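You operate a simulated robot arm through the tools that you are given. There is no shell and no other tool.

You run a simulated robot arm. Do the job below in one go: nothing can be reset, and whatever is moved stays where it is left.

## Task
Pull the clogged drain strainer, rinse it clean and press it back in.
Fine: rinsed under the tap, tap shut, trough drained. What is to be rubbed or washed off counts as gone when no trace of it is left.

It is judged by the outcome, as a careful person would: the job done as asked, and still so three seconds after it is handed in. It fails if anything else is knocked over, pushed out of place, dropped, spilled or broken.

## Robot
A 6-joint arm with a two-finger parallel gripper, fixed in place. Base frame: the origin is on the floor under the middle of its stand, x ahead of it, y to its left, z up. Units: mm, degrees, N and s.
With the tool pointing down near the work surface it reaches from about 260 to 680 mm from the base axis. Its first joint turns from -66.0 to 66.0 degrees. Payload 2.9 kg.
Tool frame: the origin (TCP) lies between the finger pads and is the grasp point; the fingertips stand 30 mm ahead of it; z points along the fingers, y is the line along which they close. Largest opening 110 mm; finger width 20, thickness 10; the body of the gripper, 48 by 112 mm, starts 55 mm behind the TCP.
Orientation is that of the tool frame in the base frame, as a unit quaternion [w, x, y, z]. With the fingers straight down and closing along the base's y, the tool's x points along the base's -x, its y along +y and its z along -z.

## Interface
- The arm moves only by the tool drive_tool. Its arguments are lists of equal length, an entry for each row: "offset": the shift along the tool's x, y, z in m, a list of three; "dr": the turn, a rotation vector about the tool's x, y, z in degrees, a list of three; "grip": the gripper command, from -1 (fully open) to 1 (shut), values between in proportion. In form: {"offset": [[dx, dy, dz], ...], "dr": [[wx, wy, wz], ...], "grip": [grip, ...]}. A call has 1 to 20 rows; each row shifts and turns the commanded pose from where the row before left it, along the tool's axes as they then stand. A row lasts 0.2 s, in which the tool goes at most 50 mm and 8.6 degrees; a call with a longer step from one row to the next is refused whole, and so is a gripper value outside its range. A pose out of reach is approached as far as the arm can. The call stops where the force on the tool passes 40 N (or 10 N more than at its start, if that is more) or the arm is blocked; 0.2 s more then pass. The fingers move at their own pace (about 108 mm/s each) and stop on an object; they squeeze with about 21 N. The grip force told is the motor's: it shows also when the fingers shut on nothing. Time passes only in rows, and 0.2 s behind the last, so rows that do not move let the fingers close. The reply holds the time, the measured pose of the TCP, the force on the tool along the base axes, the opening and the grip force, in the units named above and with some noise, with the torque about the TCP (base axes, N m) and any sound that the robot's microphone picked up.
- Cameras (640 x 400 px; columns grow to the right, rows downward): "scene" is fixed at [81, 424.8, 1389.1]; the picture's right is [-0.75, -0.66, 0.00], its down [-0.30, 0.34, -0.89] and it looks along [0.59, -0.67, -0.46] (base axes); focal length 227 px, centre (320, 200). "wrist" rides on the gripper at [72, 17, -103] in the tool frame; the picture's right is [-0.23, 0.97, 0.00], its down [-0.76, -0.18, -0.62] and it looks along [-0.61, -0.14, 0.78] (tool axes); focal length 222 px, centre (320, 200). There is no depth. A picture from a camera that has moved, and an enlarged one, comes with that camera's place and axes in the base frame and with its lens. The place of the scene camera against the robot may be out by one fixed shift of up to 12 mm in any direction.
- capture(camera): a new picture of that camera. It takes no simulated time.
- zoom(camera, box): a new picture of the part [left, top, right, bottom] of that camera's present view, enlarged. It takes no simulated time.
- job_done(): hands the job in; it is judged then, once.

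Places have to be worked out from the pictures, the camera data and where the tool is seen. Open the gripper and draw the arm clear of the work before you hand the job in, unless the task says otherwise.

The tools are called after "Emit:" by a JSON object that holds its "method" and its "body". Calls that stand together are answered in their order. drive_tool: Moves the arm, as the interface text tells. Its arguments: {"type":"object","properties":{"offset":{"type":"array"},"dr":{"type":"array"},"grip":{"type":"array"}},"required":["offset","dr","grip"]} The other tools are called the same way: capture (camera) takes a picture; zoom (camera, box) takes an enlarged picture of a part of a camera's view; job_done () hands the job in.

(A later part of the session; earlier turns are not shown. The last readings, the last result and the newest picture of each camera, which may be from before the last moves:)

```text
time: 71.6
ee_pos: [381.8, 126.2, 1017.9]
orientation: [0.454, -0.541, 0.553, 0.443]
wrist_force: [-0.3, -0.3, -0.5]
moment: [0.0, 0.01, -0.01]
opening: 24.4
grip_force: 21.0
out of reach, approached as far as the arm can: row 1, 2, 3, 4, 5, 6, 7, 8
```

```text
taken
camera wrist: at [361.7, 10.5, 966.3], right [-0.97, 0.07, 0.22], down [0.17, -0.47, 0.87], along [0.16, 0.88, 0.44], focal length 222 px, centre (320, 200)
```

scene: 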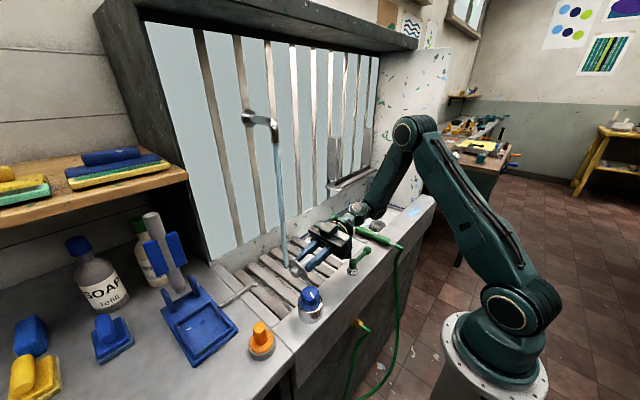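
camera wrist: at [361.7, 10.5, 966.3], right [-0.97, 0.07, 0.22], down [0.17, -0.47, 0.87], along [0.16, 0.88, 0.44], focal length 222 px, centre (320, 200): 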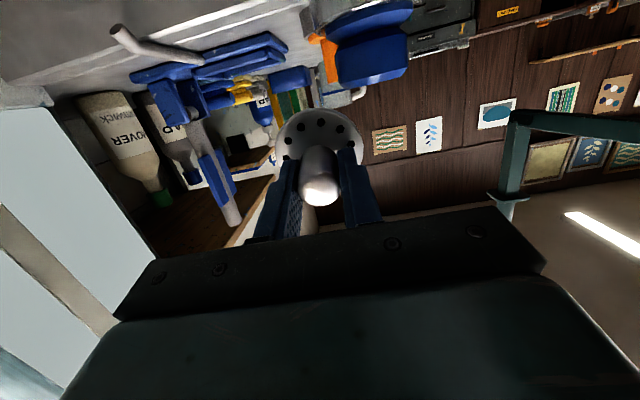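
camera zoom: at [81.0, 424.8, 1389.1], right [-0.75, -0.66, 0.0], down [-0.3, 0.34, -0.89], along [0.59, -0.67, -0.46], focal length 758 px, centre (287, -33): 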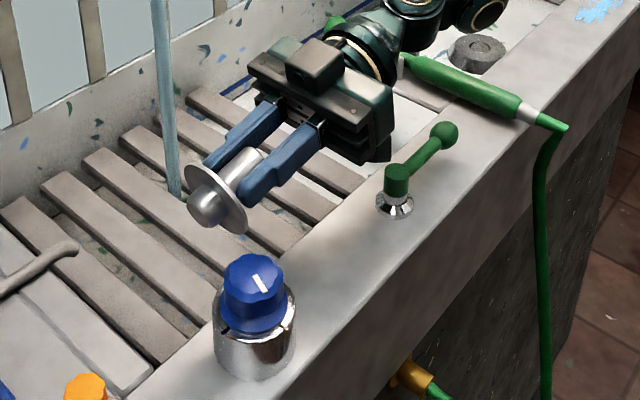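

Clearances look fine, and this view shows the underside: a flat disc with a round plug. I zoom in to check it for grime.

Emit:
{"method": "zoom", "body": {"camera": "scene", "box": [320, 250, 356, 286]}}

Emit:
{"method": "zoom", "body": {"camera": "scene", "box": [320, 200, 440, 290]}}

Emit:
{"method": "zoom", "body": {"camera": "wrist", "box": [255, 85, 385, 215]}}

```text
11.11 times, centred on (338, 268) of scene
camera zoom: at [81.0, 424.8, 1389.1], right [-0.75, -0.66, 0.0], down [-0.3, 0.34, -0.89], along [0.59, -0.67, -0.46], focal length 2527 px, centre (120, -556)
```

zoom: 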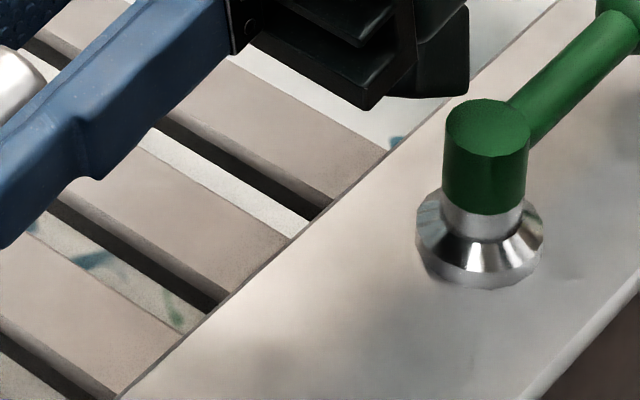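

```text
4.44 times, centred on (380, 245) of scene
camera zoom: at [81.0, 424.8, 1389.1], right [-0.75, -0.66, 0.0], down [-0.3, 0.34, -0.89], along [0.59, -0.67, -0.46], focal length 1011 px, centre (53, 0)
```

zoom: 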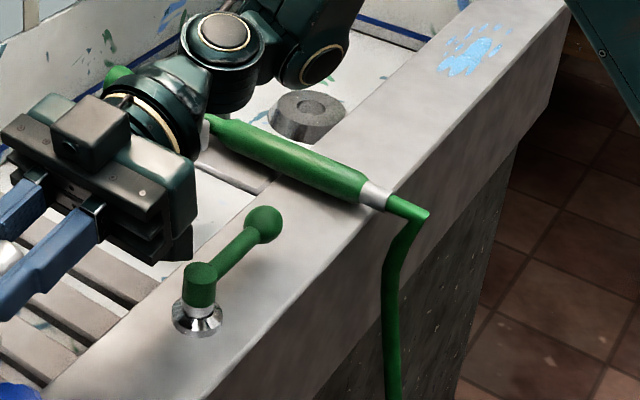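

```text
3.08 times, centred on (320, 150) of wrist
camera zoom: at [361.7, 10.5, 966.3], right [-0.97, 0.07, 0.22], down [0.17, -0.47, 0.87], along [0.16, 0.88, 0.44], focal length 684 px, centre (320, 354)
```

zoom: 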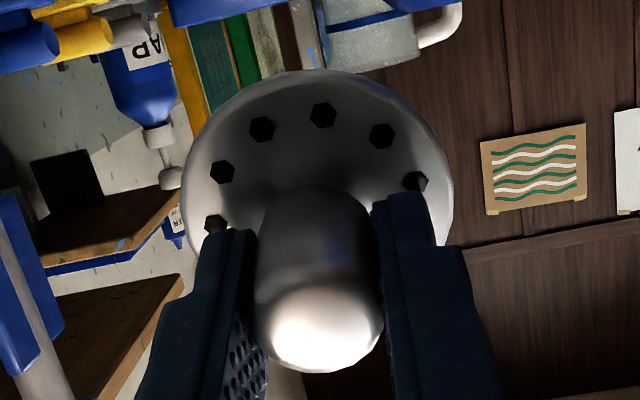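

I picked the wrong patch; the disc is near column 298, row 268. I zoom there.

Emit:
{"method": "zoom", "body": {"camera": "scene", "box": [282, 254, 316, 282]}}

Emit:
{"method": "zoom", "body": {"camera": "scene", "box": [360, 190, 440, 240]}}

```text
14.29 times, centred on (299, 268) of scene
camera zoom: at [81.0, 424.8, 1389.1], right [-0.75, -0.66, 0.0], down [-0.3, 0.34, -0.89], along [0.59, -0.67, -0.46], focal length 3248 px, centre (620, -771)
```

zoom: 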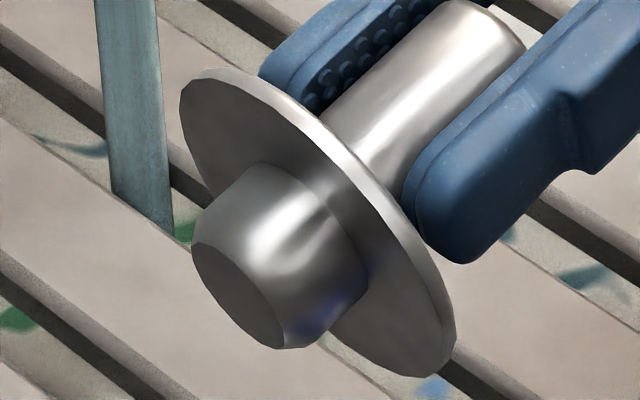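

```text
8.00 times, centred on (400, 215) of scene
camera zoom: at [81.0, 424.8, 1389.1], right [-0.75, -0.66, 0.0], down [-0.3, 0.34, -0.89], along [0.59, -0.67, -0.46], focal length 1819 px, centre (-320, 80)
```

zoom: 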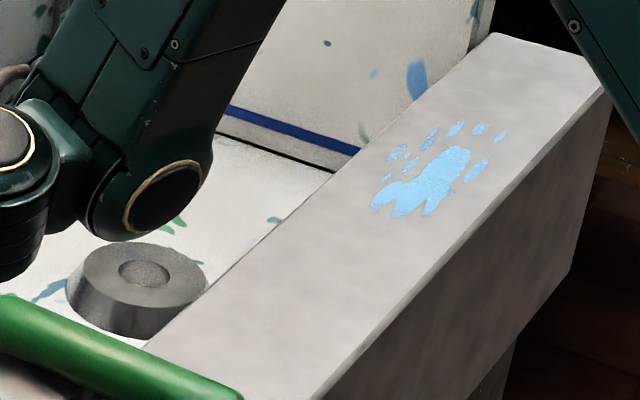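

The underside plug and disc look clean too. Now I recover from this awkward pose in small steps, lowering the tilt while rising away from the blue knob.

Emit:
{"method": "drive_tool", "body": {"offset": [[-0.0147, 0, -0.0029], [-0.0142, 0, -0.0049], [-0.0135, 0, -0.0066], [-0.0125, 0, -0.0084]], "dr": [[0, 7, 0], [0, 7, 0], [0, 7, 0], [0, 7, 0]], "grip": [1, 1, 1, 1]}}

Emit:
{"method": "zoom", "body": {"camera": "scene", "box": [250, 170, 410, 330]}}

```text
time: 72.6
ee_pos: [381.2, 124.8, 1078.2]
orientation: [0.307, -0.631, 0.647, 0.298]
wrist_force: [-0.3, 0.3, -0.5]
moment: [0.0, 0.03, -0.01]
opening: 24.4
grip_force: 20.8
```

```text
2.50 times, centred on (330, 250) of scene
camera zoom: at [81.0, 424.8, 1389.1], right [-0.75, -0.66, 0.0], down [-0.3, 0.34, -0.89], along [0.59, -0.67, -0.46], focal length 568 px, centre (295, 75)
```

zoom: 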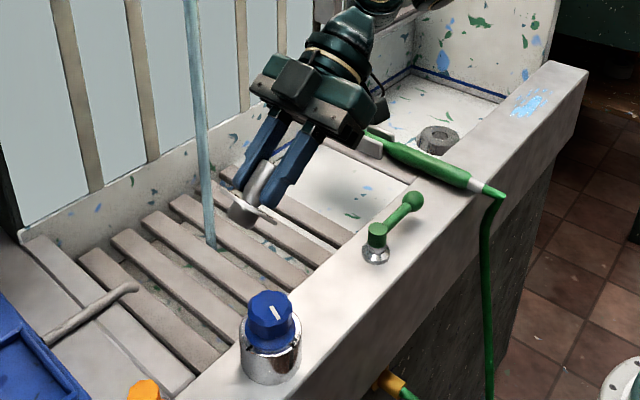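

The arm is back in good range. I bring the tool to vertical and square its yaw again, keeping the strainer gripped.

Emit:
{"method": "drive_tool", "body": {"offset": [[0, 0, 0], [0, 0, 0], [0, 0, 0], [0, 0, 0], [0, 0, 0], [0, 0, 0], [0, 0, 0], [0, 0, 0], [0, 0, 0], [0, 0, 0], [0, 0, 0], [0, 0, 0], [0, 0, 0], [0, 0, 0], [0, 0, 0], [0, 0, 0], [0, 0, 0], [0, 0, 0], [0, 0, 0]], "dr": [[0, 7.2, 0], [0, 7.2, 0], [0, 7.2, 0], [0, 7.2, 0], [0, 7.2, 0], [0, 7.2, 0], [0, 7.2, 0], [0, 0, 8.2], [0, 0, 8.2], [0, 0, 8.2], [0, 0, 8.2], [0, 0, 8.2], [0, 0, 8.2], [0, 0, 8.2], [0, 0, 8.2], [0, 0, 8.2], [0, 0, 8.2], [0, 0, 8.2], [0, 0, 0]], "grip": [1, 1, 1, 1, 1, 1, 1, 1, 1, 1, 1, 1, 1, 1, 1, 1, 1, 1, 1]}}

Emit:
{"method": "capture", "body": {"camera": "wrist"}}

Emit:
{"method": "zoom", "body": {"camera": "scene", "box": [250, 120, 450, 330]}}

```text
time: 76.6
ee_pos: [381.9, 124.2, 1078.2]
orientation: [0.001, 0.014, 1.0, 0.004]
wrist_force: [0.4, 0.0, -1.7]
moment: [0.03, 0.0, 0.0]
opening: 24.6
grip_force: 21.1
```

```text
taken
camera wrist: at [308.9, 142.7, 1180.7], right [0.25, 0.97, 0.01], down [0.76, -0.2, 0.62], along [0.6, -0.15, -0.78], focal length 222 px, centre (320, 200)
```

wrist: 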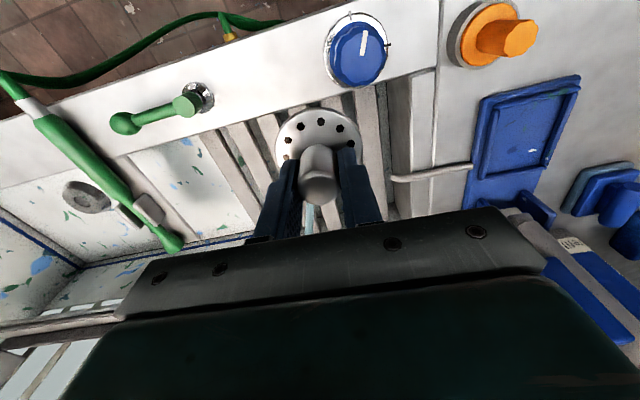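

```text
1.90 times, centred on (350, 225) of scene
camera zoom: at [81.0, 424.8, 1389.1], right [-0.75, -0.66, 0.0], down [-0.3, 0.34, -0.89], along [0.59, -0.67, -0.46], focal length 433 px, centre (263, 152)
```

zoom: 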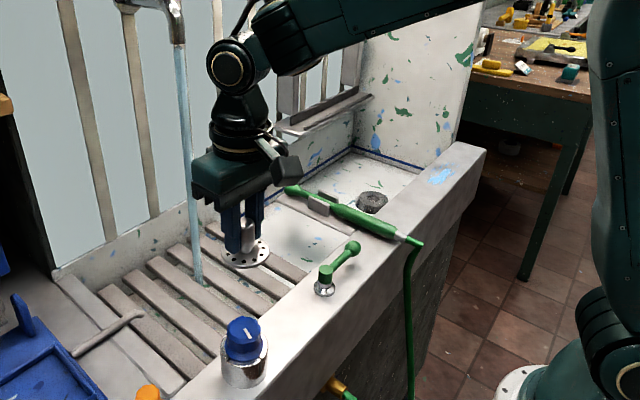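

The trough floor is bare and clear, and the strainer holes are all clean. I carry the strainer back over the drain.

Emit:
{"method": "drive_tool", "body": {"offset": [[0, 0, 0], [-0.00728, -0.04344, 0], [-0.00728, -0.04344, 0], [-0.00728, -0.04344, 0], [-0.00728, -0.04344, 0], [-0.00728, -0.04344, 0], [-0.00728, -0.04344, 0], [-0.00728, -0.04344, 0], [-0.00728, -0.04344, 0], [-0.00728, -0.04344, 0], [-0.00728, -0.04344, 0], [-0.00728, -0.04344, 0], [-0.00728, -0.04344, 0], [-0.00728, -0.04344, 0], [0, 0, 0.04], [0, 0, 0.04], [0, 0, 0.04], [0, 0, 0]], "dr": [[0.46, 0.11, -1.6], [0, 0, 0], [0, 0, 0], [0, 0, 0], [0, 0, 0], [0, 0, 0], [0, 0, 0], [0, 0, 0], [0, 0, 0], [0, 0, 0], [0, 0, 0], [0, 0, 0], [0, 0, 0], [0, 0, 0], [0, 0, 0], [0, 0, 0], [0, 0, 0], [0, 0, 0]], "grip": [1, 1, 1, 1, 1, 1, 1, 1, 1, 1, 1, 1, 1, 1, 1, 1, 1, 1]}}

Emit:
{"method": "capture", "body": {"camera": "wrist"}}

Emit:
{"method": "zoom", "body": {"camera": "scene", "box": [330, 150, 410, 240]}}

```text
time: 80.4
ee_pos: [474.4, -437.3, 955.9]
orientation: [0.0, -0.002, 1.0, -0.001]
wrist_force: [0.0, 0.1, -0.9]
moment: [-0.01, 0.0, -0.04]
opening: 24.4
grip_force: 21.1
out of reach, approached as far as the arm can: row 14
```

```text
taken
camera wrist: at [401.9, -419.8, 1059.0], right [0.23, 0.97, 0.0], down [0.76, -0.18, 0.62], along [0.61, -0.14, -0.78], focal length 222 px, centre (320, 200)
```

wrist: 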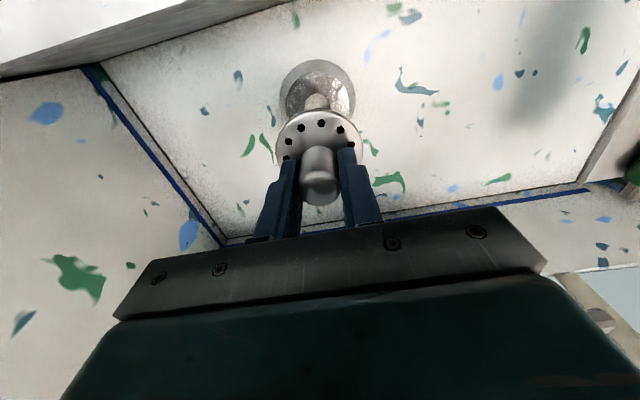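

```text
4.44 times, centred on (370, 195) of scene
camera zoom: at [81.0, 424.8, 1389.1], right [-0.75, -0.66, 0.0], down [-0.3, 0.34, -0.89], along [0.59, -0.67, -0.46], focal length 1011 px, centre (98, 222)
```

zoom: 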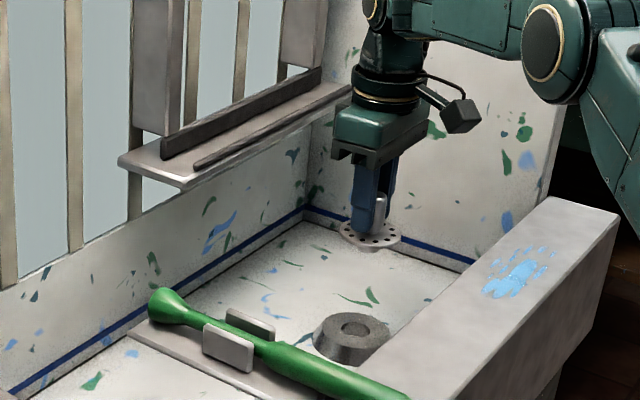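

The trough is drained, and the strainer hangs squarely in the grip. I align to the recorded seat position (477.3, -440.7) and lower to just above the seat.

Emit:
{"method": "drive_tool", "body": {"offset": [[-0.0029, -0.0034, 0.02], [0, 0, 0.025], [0, 0, 0.025], [0, 0, 0.015], [0, 0, 0]], "dr": [[0, 0, 0], [0, 0, 0], [0, 0, 0], [0, 0, 0], [0, 0, 0]], "grip": [1, 1, 1, 1, 1]}}

Emit:
{"method": "zoom", "body": {"camera": "wrist", "box": [230, 70, 420, 230]}}

Emit:
{"method": "zoom", "body": {"camera": "scene", "box": [340, 190, 400, 240]}}

```text
time: 81.6
ee_pos: [475.5, -438.9, 872.0]
orientation: [0.0, -0.001, 1.0, -0.001]
wrist_force: [0.8, 0.2, -0.5]
moment: [0.0, 0.02, -0.01]
opening: 24.3
grip_force: 21.1
```

```text
2.50 times, centred on (325, 150) of wrist
camera zoom: at [403.8, -422.7, 974.9], right [0.23, 0.97, 0.0], down [0.76, -0.18, 0.62], along [0.61, -0.14, -0.78], focal length 555 px, centre (308, 325)
```

zoom: 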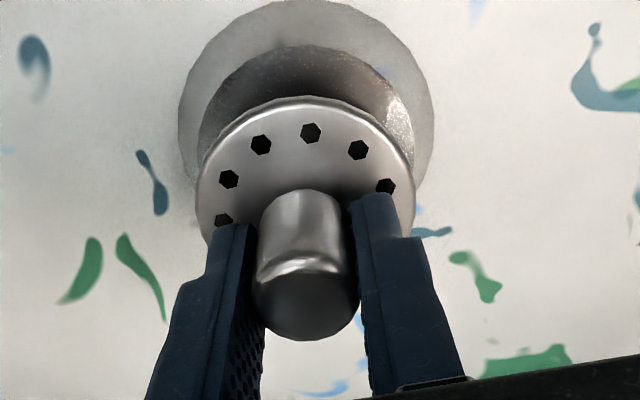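

```text
8.00 times, centred on (370, 215) of scene
camera zoom: at [81.0, 424.8, 1389.1], right [-0.75, -0.66, 0.0], down [-0.3, 0.34, -0.89], along [0.59, -0.67, -0.46], focal length 1819 px, centre (-80, 80)
```

zoom: 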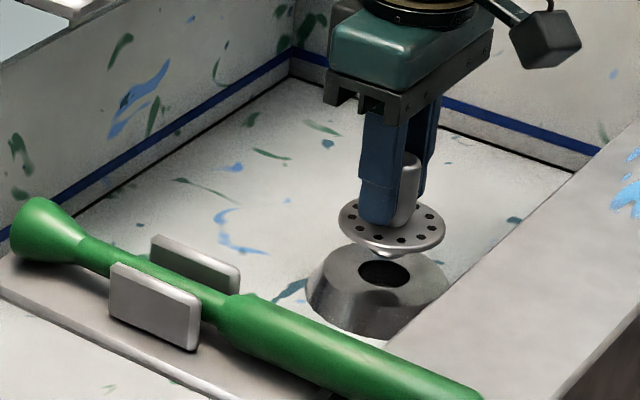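

The strainer hangs just above the seat and the plug is over the hole. I correct by about 2 mm and lower to where the plug enters the hole, watching the force.

Emit:
{"method": "drive_tool", "body": {"offset": [[-0.0017, -0.0015, 0.005], [0, 0, 0.005], [0, 0, 0.004], [0, 0, 0.004]], "dr": [[0, 0, 0], [0, 0, 0], [0, 0, 0], [0, 0, 0]], "grip": [1, 1, 1, 1]}}

Emit:
{"method": "zoom", "body": {"camera": "wrist", "box": [230, 70, 420, 230]}}

Emit:
{"method": "zoom", "body": {"camera": "scene", "box": [350, 200, 400, 240]}}

```text
time: 82.6
ee_pos: [477.9, -442.0, 854.1]
orientation: [0.0, -0.001, 1.0, 0.0]
wrist_force: [-0.8, -0.3, -0.2]
moment: [-0.03, 0.0, -0.01]
opening: 24.6
grip_force: 21.1
```

```text
2.50 times, centred on (325, 150) of wrist
camera zoom: at [405.3, -425.0, 956.6], right [0.23, 0.97, 0.0], down [0.76, -0.18, 0.62], along [0.61, -0.14, -0.78], focal length 555 px, centre (308, 325)
```

zoom: 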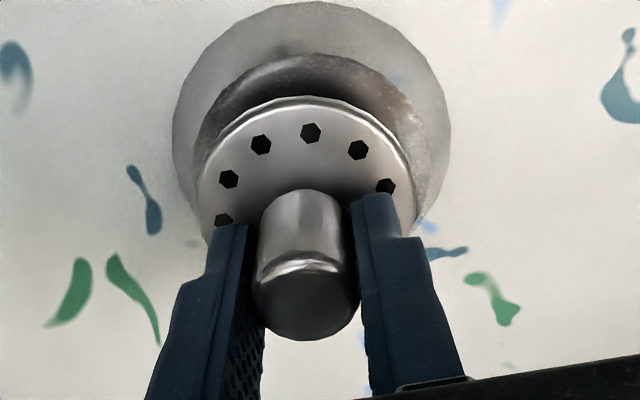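

```text
10.00 times, centred on (375, 220) of scene
camera zoom: at [81.0, 424.8, 1389.1], right [-0.75, -0.66, 0.0], down [-0.3, 0.34, -0.89], along [0.59, -0.67, -0.46], focal length 2274 px, centre (-230, 0)
```

zoom: 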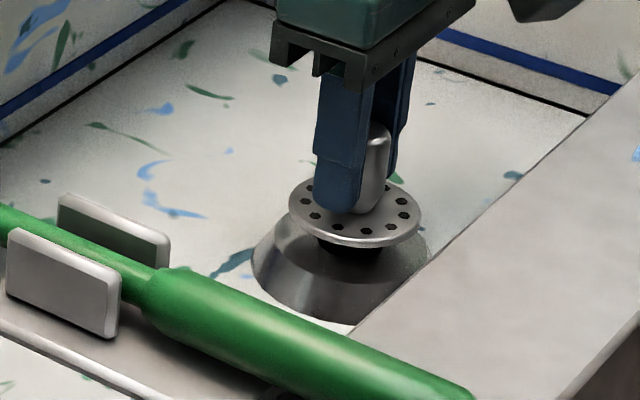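

Compared with the removal view, the plug needs about 1.3 mm toward +y. I correct that and lower into the seat.

Emit:
{"method": "drive_tool", "body": {"offset": [[0, 0.0013, 0.002], [0, 0, 0.004], [0, 0, 0.004], [0, 0, 0.003]], "dr": [[0, 0, 0], [0, 0, 0], [0, 0, 0], [0, 0, 0]], "grip": [1, 1, 1, 1]}}

Emit:
{"method": "zoom", "body": {"camera": "wrist", "box": [230, 70, 420, 230]}}

Emit:
{"method": "zoom", "body": {"camera": "scene", "box": [350, 200, 400, 240]}}

```text
time: 83.6
ee_pos: [479.0, -439.1, 842.8]
orientation: [-0.001, 0.0, 1.0, -0.001]
wrist_force: [-0.5, -1.0, -1.1]
moment: [0.0, 0.0, 0.01]
opening: 24.4
grip_force: 20.9
```

```text
2.50 times, centred on (325, 150) of wrist
camera zoom: at [405.6, -422.9, 943.8], right [0.23, 0.97, 0.0], down [0.76, -0.18, 0.62], along [0.61, -0.14, -0.78], focal length 555 px, centre (308, 325)
```

zoom: 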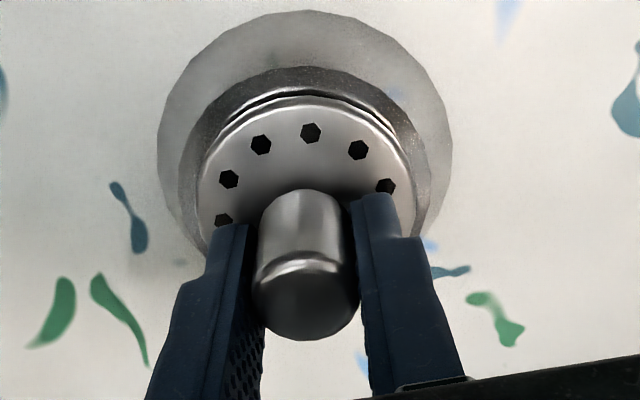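

```text
10.00 times, centred on (375, 220) of scene
camera zoom: at [81.0, 424.8, 1389.1], right [-0.75, -0.66, 0.0], down [-0.3, 0.34, -0.89], along [0.59, -0.67, -0.46], focal length 2274 px, centre (-230, 0)
```

zoom: 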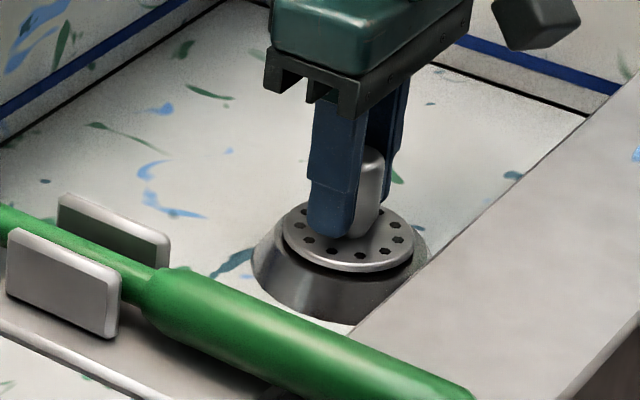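

The disc is centred and a few mm from seated. I continue down slowly and press.

Emit:
{"method": "drive_tool", "body": {"offset": [[0, 0, 0.002], [0, 0, 0.002], [0, 0, 0.002], [0, 0, 0.002]], "dr": [[0, 0, 0], [0, 0, 0], [0, 0, 0], [0, 0, 0]], "grip": [1, 1, 1, 1]}}

Emit:
{"method": "zoom", "body": {"camera": "wrist", "box": [230, 70, 420, 230]}}

Emit:
{"method": "zoom", "body": {"camera": "scene", "box": [350, 200, 400, 240]}}

```text
time: 84.6
ee_pos: [479.5, -439.0, 833.9]
orientation: [0.001, -0.001, 1.0, -0.002]
wrist_force: [-0.8, 6.2, 15.2]
moment: [0.18, 0.04, 0.0]
opening: 24.7
grip_force: 21.0
```

```text
2.50 times, centred on (325, 150) of wrist
camera zoom: at [406.1, -423.1, 936.8], right [0.22, 0.97, 0.0], down [0.76, -0.17, 0.63], along [0.61, -0.14, -0.78], focal length 555 px, centre (308, 325)
```

zoom: 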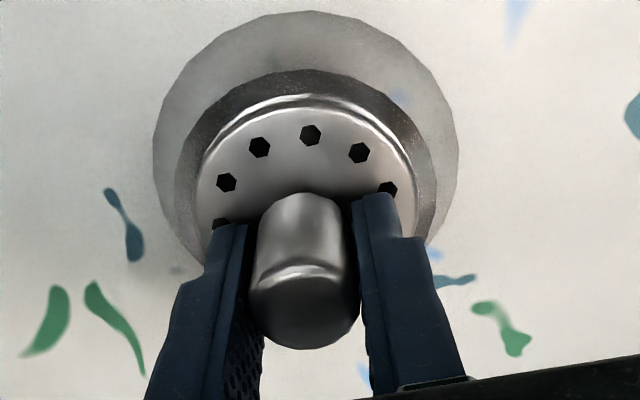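

```text
10.00 times, centred on (375, 220) of scene
camera zoom: at [80.8, 425.1, 1389.0], right [-0.75, -0.66, 0.0], down [-0.3, 0.34, -0.89], along [0.59, -0.67, -0.46], focal length 2274 px, centre (-230, 0)
```

zoom: 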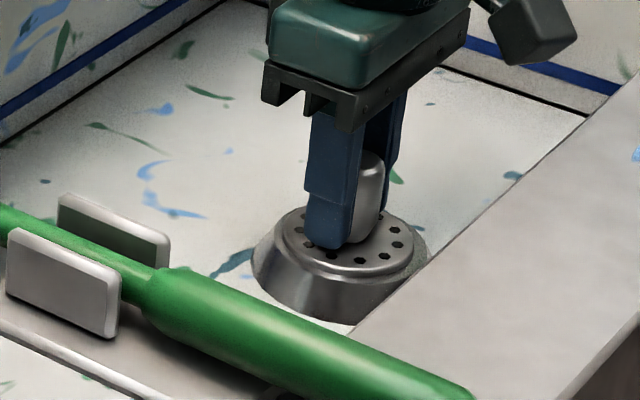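

The plug is in contact, with about 15 N and the fingers starting to slide on the knob. I keep pressing so the fingertips bear on the disc and push it home.

Emit:
{"method": "drive_tool", "body": {"offset": [[0, 0.0006, 0.002], [0, 0, 0.002], [0, 0, 0.002], [0, 0, 0.002]], "dr": [[0, 0, 0], [0, 0, 0], [0, 0, 0], [0, 0, 0]], "grip": [1, 1, 1, 1]}}

Emit:
{"method": "zoom", "body": {"camera": "wrist", "box": [230, 70, 420, 230]}}

Emit:
{"method": "zoom", "body": {"camera": "scene", "box": [350, 200, 400, 240]}}

```text
time: 85.6
ee_pos: [478.0, -440.4, 832.7]
orientation: [0.001, 0.0, 1.0, -0.002]
wrist_force: [-6.2, 4.6, 7.1]
moment: [0.3, 0.15, 0.04]
opening: 24.5
grip_force: 20.5
stopped in row 4: the force on the tool passed its limit at 43 N (the readings are from after the stop); the commanded pose is now the measured one
```

```text
2.50 times, centred on (325, 150) of wrist
camera zoom: at [405.9, -422.9, 934.5], right [0.23, 0.97, 0.0], down [0.76, -0.17, 0.63], along [0.61, -0.14, -0.78], focal length 555 px, centre (308, 325)
```

zoom: 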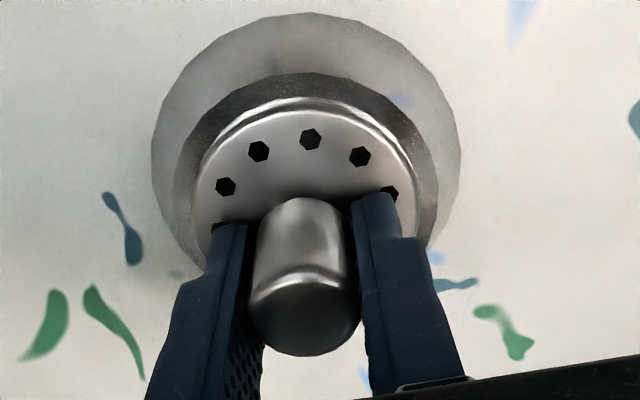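

```text
10.00 times, centred on (375, 220) of scene
camera zoom: at [80.8, 425.0, 1389.0], right [-0.75, -0.66, 0.0], down [-0.3, 0.34, -0.89], along [0.59, -0.67, -0.46], focal length 2274 px, centre (-230, 0)
```

zoom: 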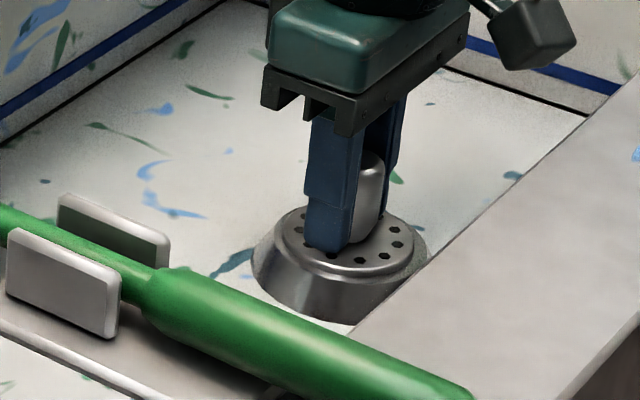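

The push reached 43 N with the fingertips bearing on the disc. I release and rise to compare the strainer's seating with its original state.

Emit:
{"method": "drive_tool", "body": {"offset": [[0, 0, 0], [0, 0, 0], [0, 0, -0.01], [0, 0, -0.03], [0, 0, -0.04], [0, 0, -0.02], [0, 0, 0]], "dr": [[0, 0, 0], [0, 0, 0], [0, 0, 0], [0, 0, 0], [0, 0, 0], [0, 0, 0], [0, 0, 0]], "grip": [-0.2, -0.2, -0.2, -0.5, -1, -1, -1]}}

Emit:
{"method": "zoom", "body": {"camera": "wrist", "box": [270, 60, 370, 150]}}

Emit:
{"method": "zoom", "body": {"camera": "scene", "box": [352, 205, 402, 240]}}

```text
time: 87.2
ee_pos: [479.0, -440.3, 930.9]
orientation: [0.002, 0.0, 1.0, -0.002]
wrist_force: [-0.1, -0.5, 0.3]
moment: [-0.01, 0.02, 0.01]
opening: 110.2
grip_force: 0.1
```

```text
4.44 times, centred on (320, 105) of wrist
camera zoom: at [405.5, -422.7, 1034.2], right [0.23, 0.97, 0.0], down [0.76, -0.17, 0.63], along [0.61, -0.15, -0.78], focal length 987 px, centre (320, 622)
```

zoom: 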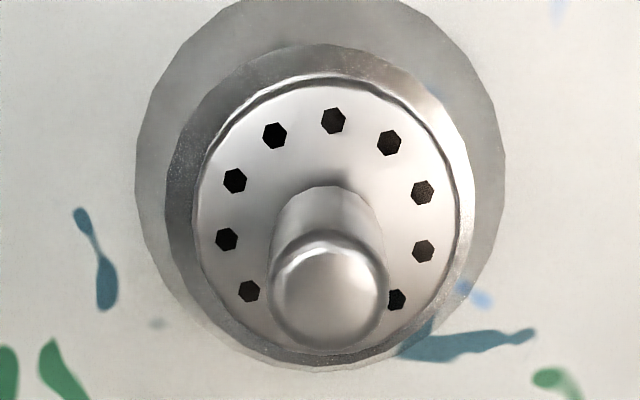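

```text
11.43 times, centred on (377, 222) of scene
camera zoom: at [81.0, 424.8, 1389.1], right [-0.75, -0.66, 0.0], down [-0.3, 0.34, -0.89], along [0.59, -0.67, -0.46], focal length 2599 px, centre (-331, -57)
```

zoom: 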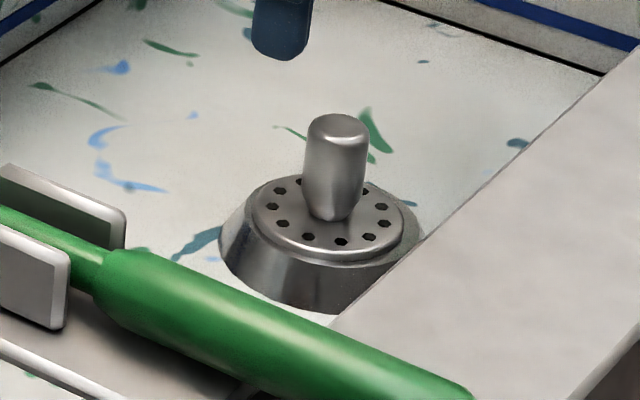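

The strainer is spotless, even where the fingers held it, and its knob height matches the original. It seems about 1.5 mm off-centre toward +y, so I look closer at the seating.

Emit:
{"method": "zoom", "body": {"camera": "wrist", "box": [285, 60, 365, 145]}}

Emit:
{"method": "zoom", "body": {"camera": "scene", "box": [364, 210, 392, 234]}}

```text
4.71 times, centred on (325, 102) of wrist
camera zoom: at [405.5, -422.7, 1034.2], right [0.23, 0.97, 0.0], down [0.76, -0.17, 0.63], along [0.61, -0.15, -0.78], focal length 1045 px, centre (296, 659)
```

zoom: 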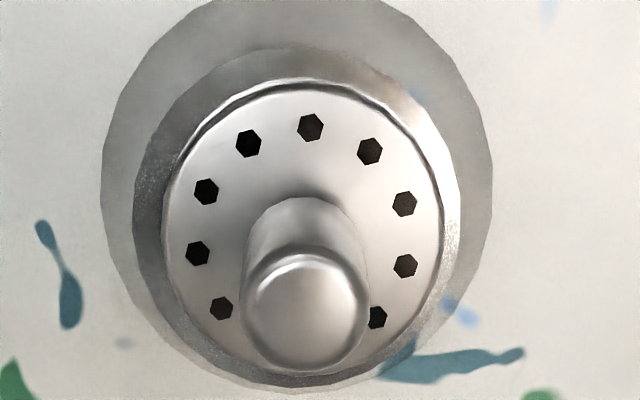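

```text
16.00 times, centred on (378, 222) of scene
camera zoom: at [81.0, 424.8, 1389.1], right [-0.75, -0.66, 0.0], down [-0.3, 0.34, -0.89], along [0.59, -0.67, -0.46], focal length 3638 px, centre (-608, -152)
```

zoom: 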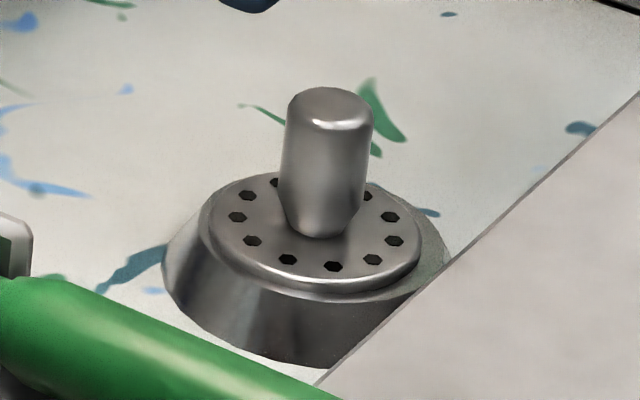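

The disc is flush and upright but about 1.4 mm off toward +y. I regrip with the tool centred on the seat ring, so closing the fingers recentres it, and then press again.

Emit:
{"method": "drive_tool", "body": {"offset": [[0.0027, 0.0004, 0.02], [0, 0, 0.03], [0, 0, 0.03], [0, 0, 0.013], [0, 0, 0], [0, 0, 0], [0, 0, 0], [0, 0, 0]], "dr": [[0, 0, 0], [0, 0, 0], [0, 0, 0], [0, 0, 0], [0, 0, 0], [0, 0, 0], [0, 0, 0], [0, 0, 0]], "grip": [-0.3, -0.3, -0.3, -0.3, -0.3, 1, 1, 1]}}

Emit:
{"method": "zoom", "body": {"camera": "wrist", "box": [230, 70, 420, 230]}}

Emit:
{"method": "zoom", "body": {"camera": "scene", "box": [352, 205, 402, 240]}}

```text
time: 89.0
ee_pos: [475.3, -440.4, 838.8]
orientation: [0.001, 0.0, 1.0, -0.002]
wrist_force: [-0.3, 0.4, -1.5]
moment: [0.08, 0.01, -0.01]
opening: 24.3
grip_force: 21.2
```

```text
2.50 times, centred on (325, 150) of wrist
camera zoom: at [402.6, -423.4, 940.7], right [0.23, 0.97, 0.0], down [0.76, -0.17, 0.63], along [0.61, -0.15, -0.78], focal length 555 px, centre (308, 325)
```

zoom: 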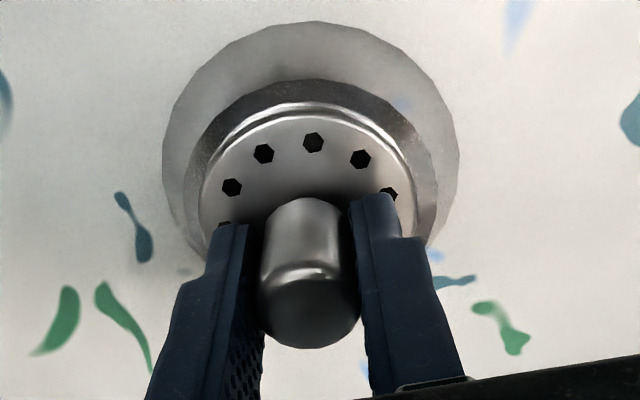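

```text
11.43 times, centred on (377, 222) of scene
camera zoom: at [81.0, 424.8, 1389.1], right [-0.75, -0.66, 0.0], down [-0.3, 0.34, -0.89], along [0.59, -0.67, -0.46], focal length 2599 px, centre (-331, -57)
```

zoom: 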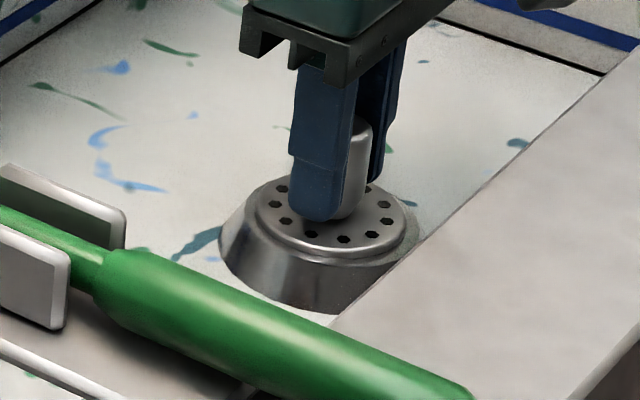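

The disc is centred again, matching its original outline. Now I press straight down until the force limit.

Emit:
{"method": "drive_tool", "body": {"offset": [[0, 0, 0.002], [0, 0, 0.002], [0, 0, 0.002], [0, 0, 0.002], [0, 0, 0.002], [0, 0, 0.002]], "dr": [[0, 0, 0], [0, 0, 0], [0, 0, 0], [0, 0, 0], [0, 0, 0], [0, 0, 0]], "grip": [1, 1, 1, 1, 1, 1]}}

Emit:
{"method": "zoom", "body": {"camera": "wrist", "box": [230, 70, 420, 230]}}

Emit:
{"method": "zoom", "body": {"camera": "scene", "box": [352, 205, 402, 240]}}

```text
time: 90.5
ee_pos: [475.7, -440.3, 832.1]
orientation: [0.003, 0.0, 1.0, -0.004]
wrist_force: [-4.4, 4.1, 6.6]
moment: [0.32, 0.1, 0.05]
opening: 24.6
grip_force: 20.9
stopped in row 6: the force on the tool passed its limit at 41 N (the readings are from after the stop); the commanded pose is now the measured one
```

```text
2.50 times, centred on (325, 150) of wrist
camera zoom: at [403.5, -423.4, 934.2], right [0.23, 0.97, -0.01], down [0.76, -0.17, 0.63], along [0.61, -0.15, -0.78], focal length 555 px, centre (308, 325)
```

zoom: 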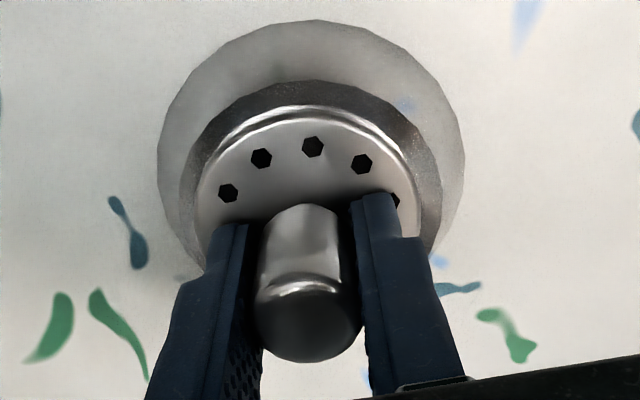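

```text
11.43 times, centred on (377, 222) of scene
camera zoom: at [80.8, 424.9, 1389.0], right [-0.75, -0.66, 0.0], down [-0.3, 0.34, -0.89], along [0.59, -0.67, -0.46], focal length 2599 px, centre (-331, -57)
```

zoom: 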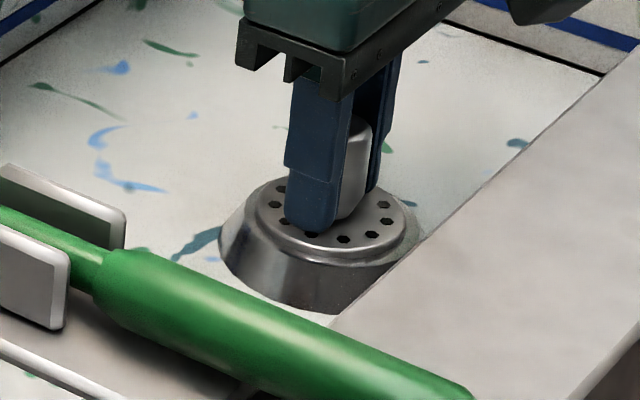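

It held at 41 N with no further travel, so it appears fully seated. I do a tiny pull test to check that it's held.

Emit:
{"method": "drive_tool", "body": {"offset": [[0, 0, -0.001], [0, 0, -0.001], [0, 0, -0.001]], "dr": [[0, 0, 0], [0, 0, 0], [0, 0, 0]], "grip": [1, 1, 1]}}

Emit:
{"method": "zoom", "body": {"camera": "wrist", "box": [230, 70, 420, 230]}}

Emit:
{"method": "zoom", "body": {"camera": "scene", "box": [352, 205, 402, 240]}}

```text
time: 91.3
ee_pos: [476.8, -440.8, 833.3]
orientation: [0.003, 0.0, 1.0, -0.004]
wrist_force: [-2.6, 2.3, -2.8]
moment: [0.1, 0.08, 0.01]
opening: 24.6
grip_force: 21.0
```

```text
2.50 times, centred on (325, 150) of wrist
camera zoom: at [403.5, -423.3, 936.1], right [0.23, 0.97, -0.01], down [0.76, -0.17, 0.63], along [0.61, -0.15, -0.78], focal length 555 px, centre (308, 325)
```

zoom: 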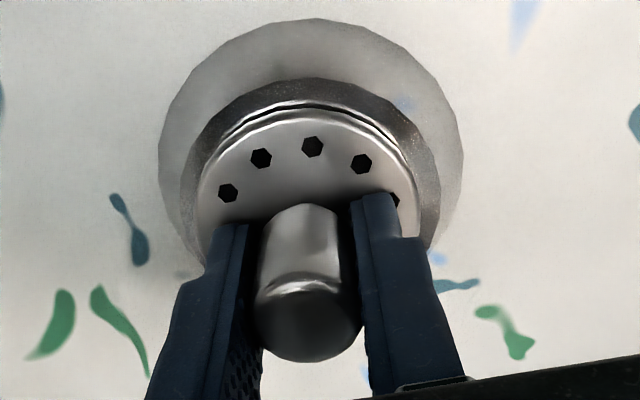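

```text
11.43 times, centred on (377, 222) of scene
camera zoom: at [81.0, 424.8, 1389.1], right [-0.75, -0.66, 0.0], down [-0.3, 0.34, -0.89], along [0.59, -0.67, -0.46], focal length 2599 px, centre (-331, -57)
```

zoom: 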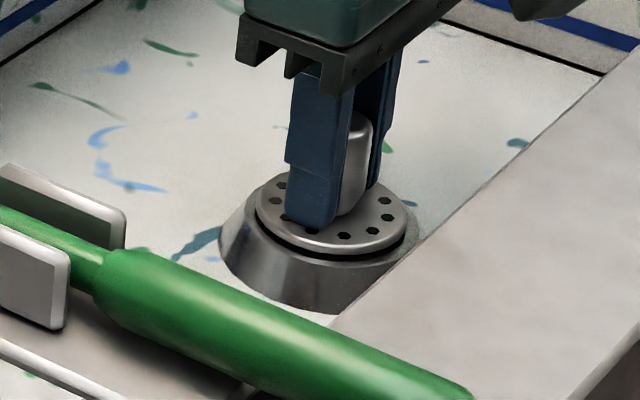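

It lifts freely with a tiny pull, so nothing holds it but its own seat; its depth matches the original. I press it back down firmly again.

Emit:
{"method": "drive_tool", "body": {"offset": [[0, 0, 0.002], [0, 0, 0.002], [0, 0, 0.002], [0, 0, 0.002], [0, 0, 0.002]], "dr": [[0, 0, 0], [0, 0, 0], [0, 0, 0], [0, 0, 0], [0, 0, 0]], "grip": [1, 1, 1, 1, 1]}}

Emit:
{"method": "drive_tool", "body": {"offset": [[0, 0, 0], [0, 0, 0], [0, 0, -0.01], [0, 0, -0.02], [0, 0, -0.03], [0, 0, -0.02], [0, 0, 0], [0, 0, 0]], "dr": [[0, 0, 0], [0, 0, 0], [0, 0, 0], [0, 0, 0], [0, 0, 0], [0, 0, 0], [0, 0, 0], [0, 0, 0]], "grip": [-0.2, -0.2, -0.2, -0.2, -0.2, 1, 1, 1]}}

Emit:
{"method": "zoom", "body": {"camera": "wrist", "box": [265, 60, 375, 170]}}

Emit:
{"method": "zoom", "body": {"camera": "scene", "box": [352, 205, 402, 240]}}

```text
time: 92.3
ee_pos: [476.4, -440.8, 832.6]
orientation: [0.003, 0.0, 1.0, -0.005]
wrist_force: [-5.4, 4.1, 6.5]
moment: [0.38, 0.1, -0.03]
opening: 24.6
grip_force: 21.0
stopped in row 5: the force on the tool passed its limit at 43 N (the readings are from after the stop); the commanded pose is now the measured one
```

```text
time: 94.1
ee_pos: [477.4, -440.7, 910.9]
orientation: [0.004, -0.001, 1.0, -0.006]
wrist_force: [0.6, 0.2, 0.3]
moment: [0.03, 0.02, 0.02]
opening: 0.0
grip_force: 21.3
```

```text
3.64 times, centred on (320, 115) of wrist
camera zoom: at [404.2, -423.7, 1013.4], right [0.23, 0.97, -0.01], down [0.76, -0.17, 0.63], along [0.61, -0.15, -0.78], focal length 808 px, centre (320, 509)
```

zoom: 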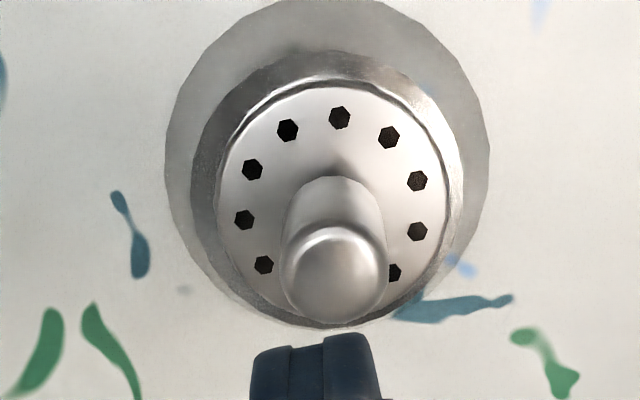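

```text
11.43 times, centred on (377, 222) of scene
camera zoom: at [81.0, 424.8, 1389.1], right [-0.75, -0.66, 0.0], down [-0.3, 0.34, -0.89], along [0.59, -0.67, -0.46], focal length 2599 px, centre (-331, -57)
```

zoom: 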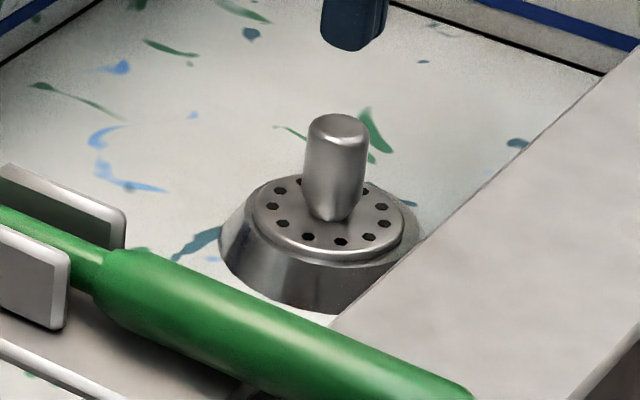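

After release the strainer settles about 1.5 mm toward +y, which matches the plug's free play in the 30 mm hole, with the disc flush. I also push it down on the knob top with closed fingers so it seats without any side load.

Emit:
{"method": "drive_tool", "body": {"offset": [[0.0009, 0.0023, 0.0], [0, 0, 0.018], [0, 0, 0.015], [0, 0, 0.003], [0, 0, 0.002], [0, 0, 0.002], [0, 0, 0.002], [0, 0, 0.002], [0, 0, 0.002]], "dr": [[-0.69, 0.46, 0.1], [0, 0, 0], [0, 0, 0], [0, 0, 0], [0, 0, 0], [0, 0, 0], [0, 0, 0], [0, 0, 0], [0, 0, 0]], "grip": [1, 1, 1, 1, 1, 1, 1, 1, 1]}}

Emit:
{"method": "zoom", "body": {"camera": "wrist", "box": [230, 70, 420, 230]}}

Emit:
{"method": "zoom", "body": {"camera": "scene", "box": [352, 205, 402, 240]}}

```text
time: 95.9
ee_pos: [477.0, -438.5, 875.3]
orientation: [0.002, 0.001, 1.0, -0.001]
wrist_force: [-1.2, 1.9, 4.5]
moment: [0.03, 0.12, 0.0]
opening: 0.0
grip_force: 21.3
stopped in row 8: the force on the tool passed its limit at 43 N (the readings are from after the stop); the commanded pose is now the measured one
```

```text
2.50 times, centred on (325, 150) of wrist
camera zoom: at [403.5, -422.5, 976.7], right [0.23, 0.97, 0.0], down [0.76, -0.18, 0.63], along [0.61, -0.14, -0.78], focal length 555 px, centre (308, 325)
```

zoom: 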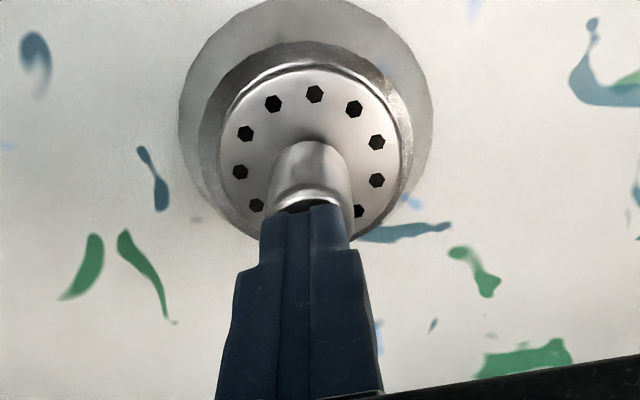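

```text
11.43 times, centred on (377, 222) of scene
camera zoom: at [80.9, 424.9, 1389.0], right [-0.75, -0.66, 0.0], down [-0.3, 0.34, -0.89], along [0.59, -0.67, -0.46], focal length 2599 px, centre (-331, -57)
```

zoom: 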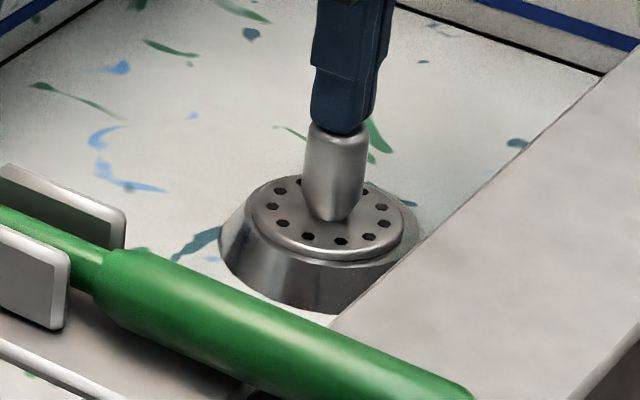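

The knob top is firmly bottomed at 43 N, so the strainer is fully down. I regrip once without pressing, just to recentre it, then release gently.

Emit:
{"method": "drive_tool", "body": {"offset": [[0, 0, -0.02], [0, 0, -0.01], [0, -0.0018, 0], [0, 0, 0], [0, 0, 0.025], [0, 0, 0.025], [0, 0, 0.015], [0, 0, 0], [0, 0, 0], [0, 0, 0], [0, 0, 0]], "dr": [[0, 0, 0], [0, 0, 0], [0, 0, 0], [0, 0, 0], [0, 0, 0], [0, 0, 0], [0, 0, 0], [0, 0, 0], [0, 0, 0], [0, 0, 0], [0, 0, 0]], "grip": [1, 1, -0.2, -0.2, -0.2, -0.2, -0.2, -0.2, 1, 1, 1]}}

Emit:
{"method": "zoom", "body": {"camera": "wrist", "box": [230, 70, 420, 230]}}

Emit:
{"method": "zoom", "body": {"camera": "scene", "box": [352, 205, 402, 240]}}

```text
time: 98.3
ee_pos: [477.0, -440.8, 838.4]
orientation: [0.002, 0.0, 1.0, -0.001]
wrist_force: [-0.5, 1.1, 0.1]
moment: [0.07, 0.0, 0.02]
opening: 24.5
grip_force: 21.1
```

```text
2.50 times, centred on (325, 150) of wrist
camera zoom: at [403.0, -423.7, 940.5], right [0.23, 0.97, 0.0], down [0.76, -0.18, 0.63], along [0.61, -0.14, -0.78], focal length 555 px, centre (308, 325)
```

zoom: 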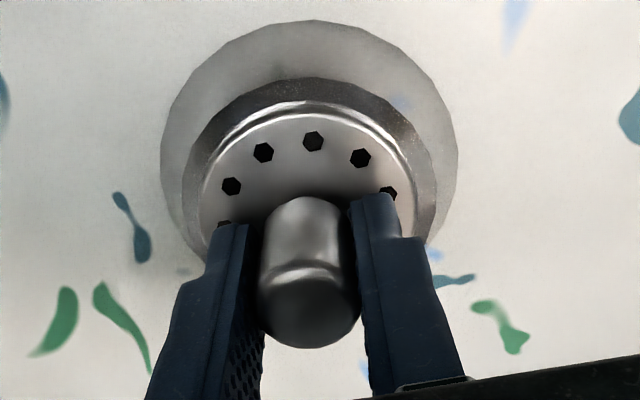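

```text
11.43 times, centred on (377, 222) of scene
camera zoom: at [81.0, 424.8, 1389.1], right [-0.75, -0.66, 0.0], down [-0.3, 0.34, -0.89], along [0.59, -0.67, -0.46], focal length 2599 px, centre (-331, -57)
```

zoom: 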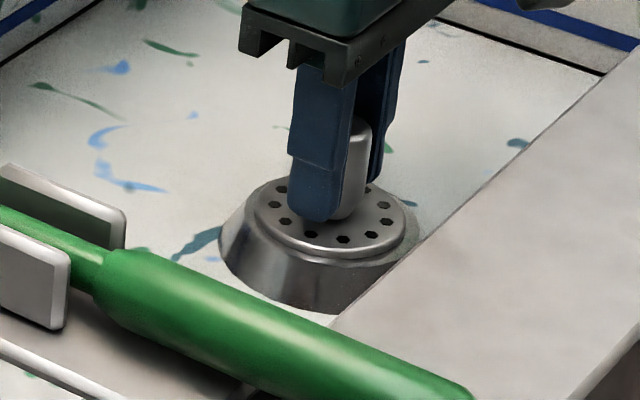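

It's centred in the ring again. I open the fingers gently without pressing and rise to check that it stays.

Emit:
{"method": "drive_tool", "body": {"offset": [[0, 0, 0], [0, 0, 0], [0, 0, 0], [0, 0, -0.02], [0, 0, -0.03], [0, 0, -0.04], [0, 0, 0]], "dr": [[0, 0, 0], [0, 0, 0], [0, 0, 0], [0, 0, 0], [0, 0, 0], [0, 0, 0], [0, 0, 0]], "grip": [0.45, 0.3, 0.0, -0.2, -0.5, -1, -1]}}

Emit:
{"method": "zoom", "body": {"camera": "wrist", "box": [270, 60, 370, 150]}}

Emit:
{"method": "zoom", "body": {"camera": "scene", "box": [352, 205, 402, 240]}}

```text
time: 99.9
ee_pos: [475.9, -440.9, 928.8]
orientation: [0.002, 0.0, 1.0, -0.001]
wrist_force: [-0.2, 0.1, -0.5]
moment: [0.02, -0.01, 0.01]
opening: 109.9
grip_force: 0.0
```

```text
4.44 times, centred on (320, 105) of wrist
camera zoom: at [401.6, -424.4, 1030.8], right [0.23, 0.97, 0.0], down [0.76, -0.18, 0.63], along [0.61, -0.14, -0.78], focal length 987 px, centre (320, 622)
```

zoom: 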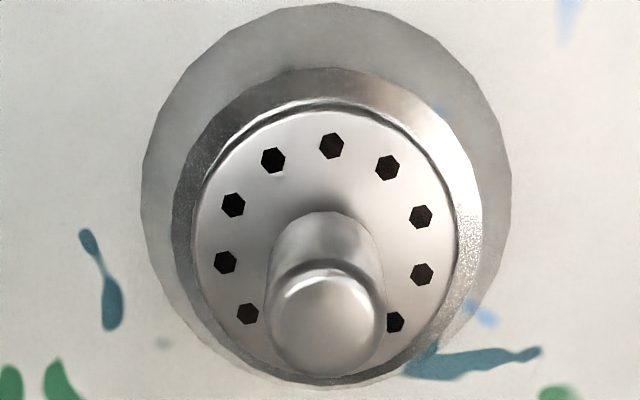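

```text
11.43 times, centred on (377, 222) of scene
camera zoom: at [81.0, 424.8, 1389.1], right [-0.75, -0.66, 0.0], down [-0.3, 0.34, -0.89], along [0.59, -0.67, -0.46], focal length 2599 px, centre (-331, -57)
```

zoom: 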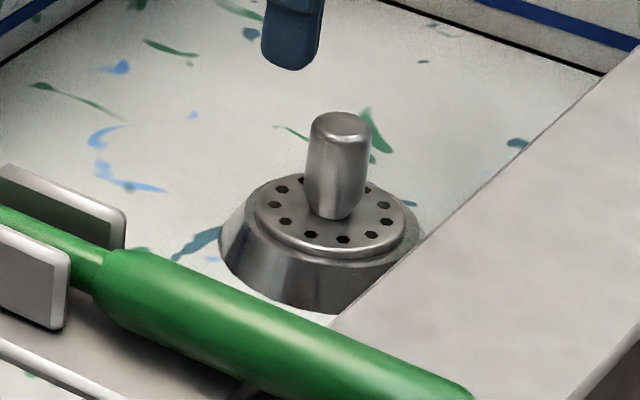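

The strainer now sits exactly where it was originally (the hole positions match the first picture), though perhaps 1 mm proud. I press down on the knob centre with closed fingers.

Emit:
{"method": "drive_tool", "body": {"offset": [[-0.0005, 0.0011, 0], [0, 0, 0], [0, 0, 0], [0, 0, 0.02], [0, 0, 0.02], [0, 0, 0.01], [0, 0, 0.002], [0, 0, 0.002], [0, 0, 0.002], [0, 0, 0.002], [0, 0, 0.002], [0, 0, 0.002]], "dr": [[0, 0, 0], [0, 0, 0], [0, 0, 0], [0, 0, 0], [0, 0, 0], [0, 0, 0], [0, 0, 0], [0, 0, 0], [0, 0, 0], [0, 0, 0], [0, 0, 0], [0, 0, 0]], "grip": [1, 1, 1, 1, 1, 1, 1, 1, 1, 1, 1, 1]}}

Emit:
{"method": "zoom", "body": {"camera": "wrist", "box": [230, 70, 420, 230]}}

Emit:
{"method": "zoom", "body": {"camera": "scene", "box": [352, 205, 402, 240]}}

```text
time: 102.3
ee_pos: [478.5, -441.4, 873.5]
orientation: [0.004, 0.0, 1.0, -0.002]
wrist_force: [-2.1, 1.7, 4.9]
moment: [0.03, 0.09, 0.01]
opening: 0.0
grip_force: 21.1
stopped in row 11: the force on the tool passed its limit at 43 N (the readings are from after the stop); the commanded pose is now the measured one
```

```text
2.50 times, centred on (325, 150) of wrist
camera zoom: at [404.7, -423.5, 976.4], right [0.23, 0.97, 0.0], down [0.76, -0.17, 0.63], along [0.61, -0.15, -0.78], focal length 555 px, centre (308, 325)
```

zoom: 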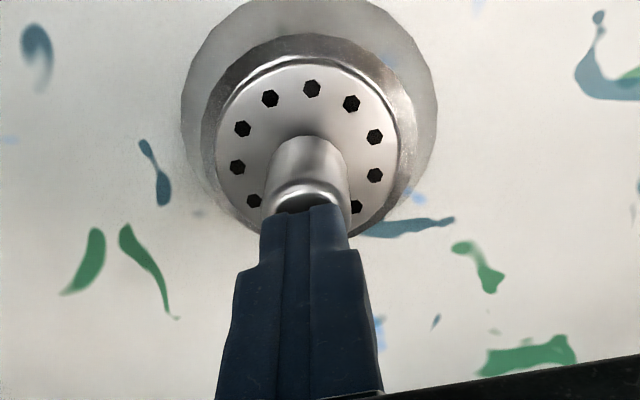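

```text
11.43 times, centred on (377, 222) of scene
camera zoom: at [80.9, 424.9, 1389.0], right [-0.75, -0.66, 0.0], down [-0.3, 0.34, -0.89], along [0.59, -0.67, -0.46], focal length 2599 px, centre (-331, -57)
```

zoom: 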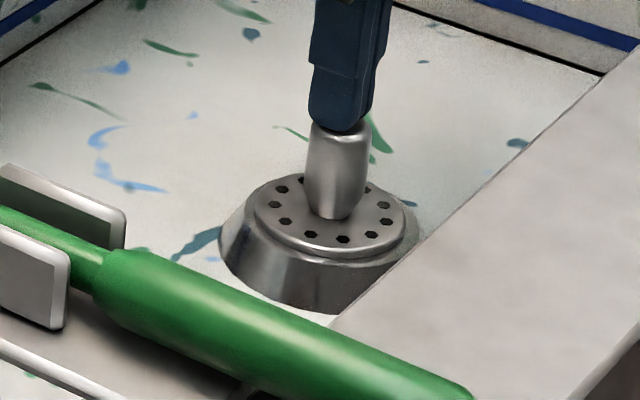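

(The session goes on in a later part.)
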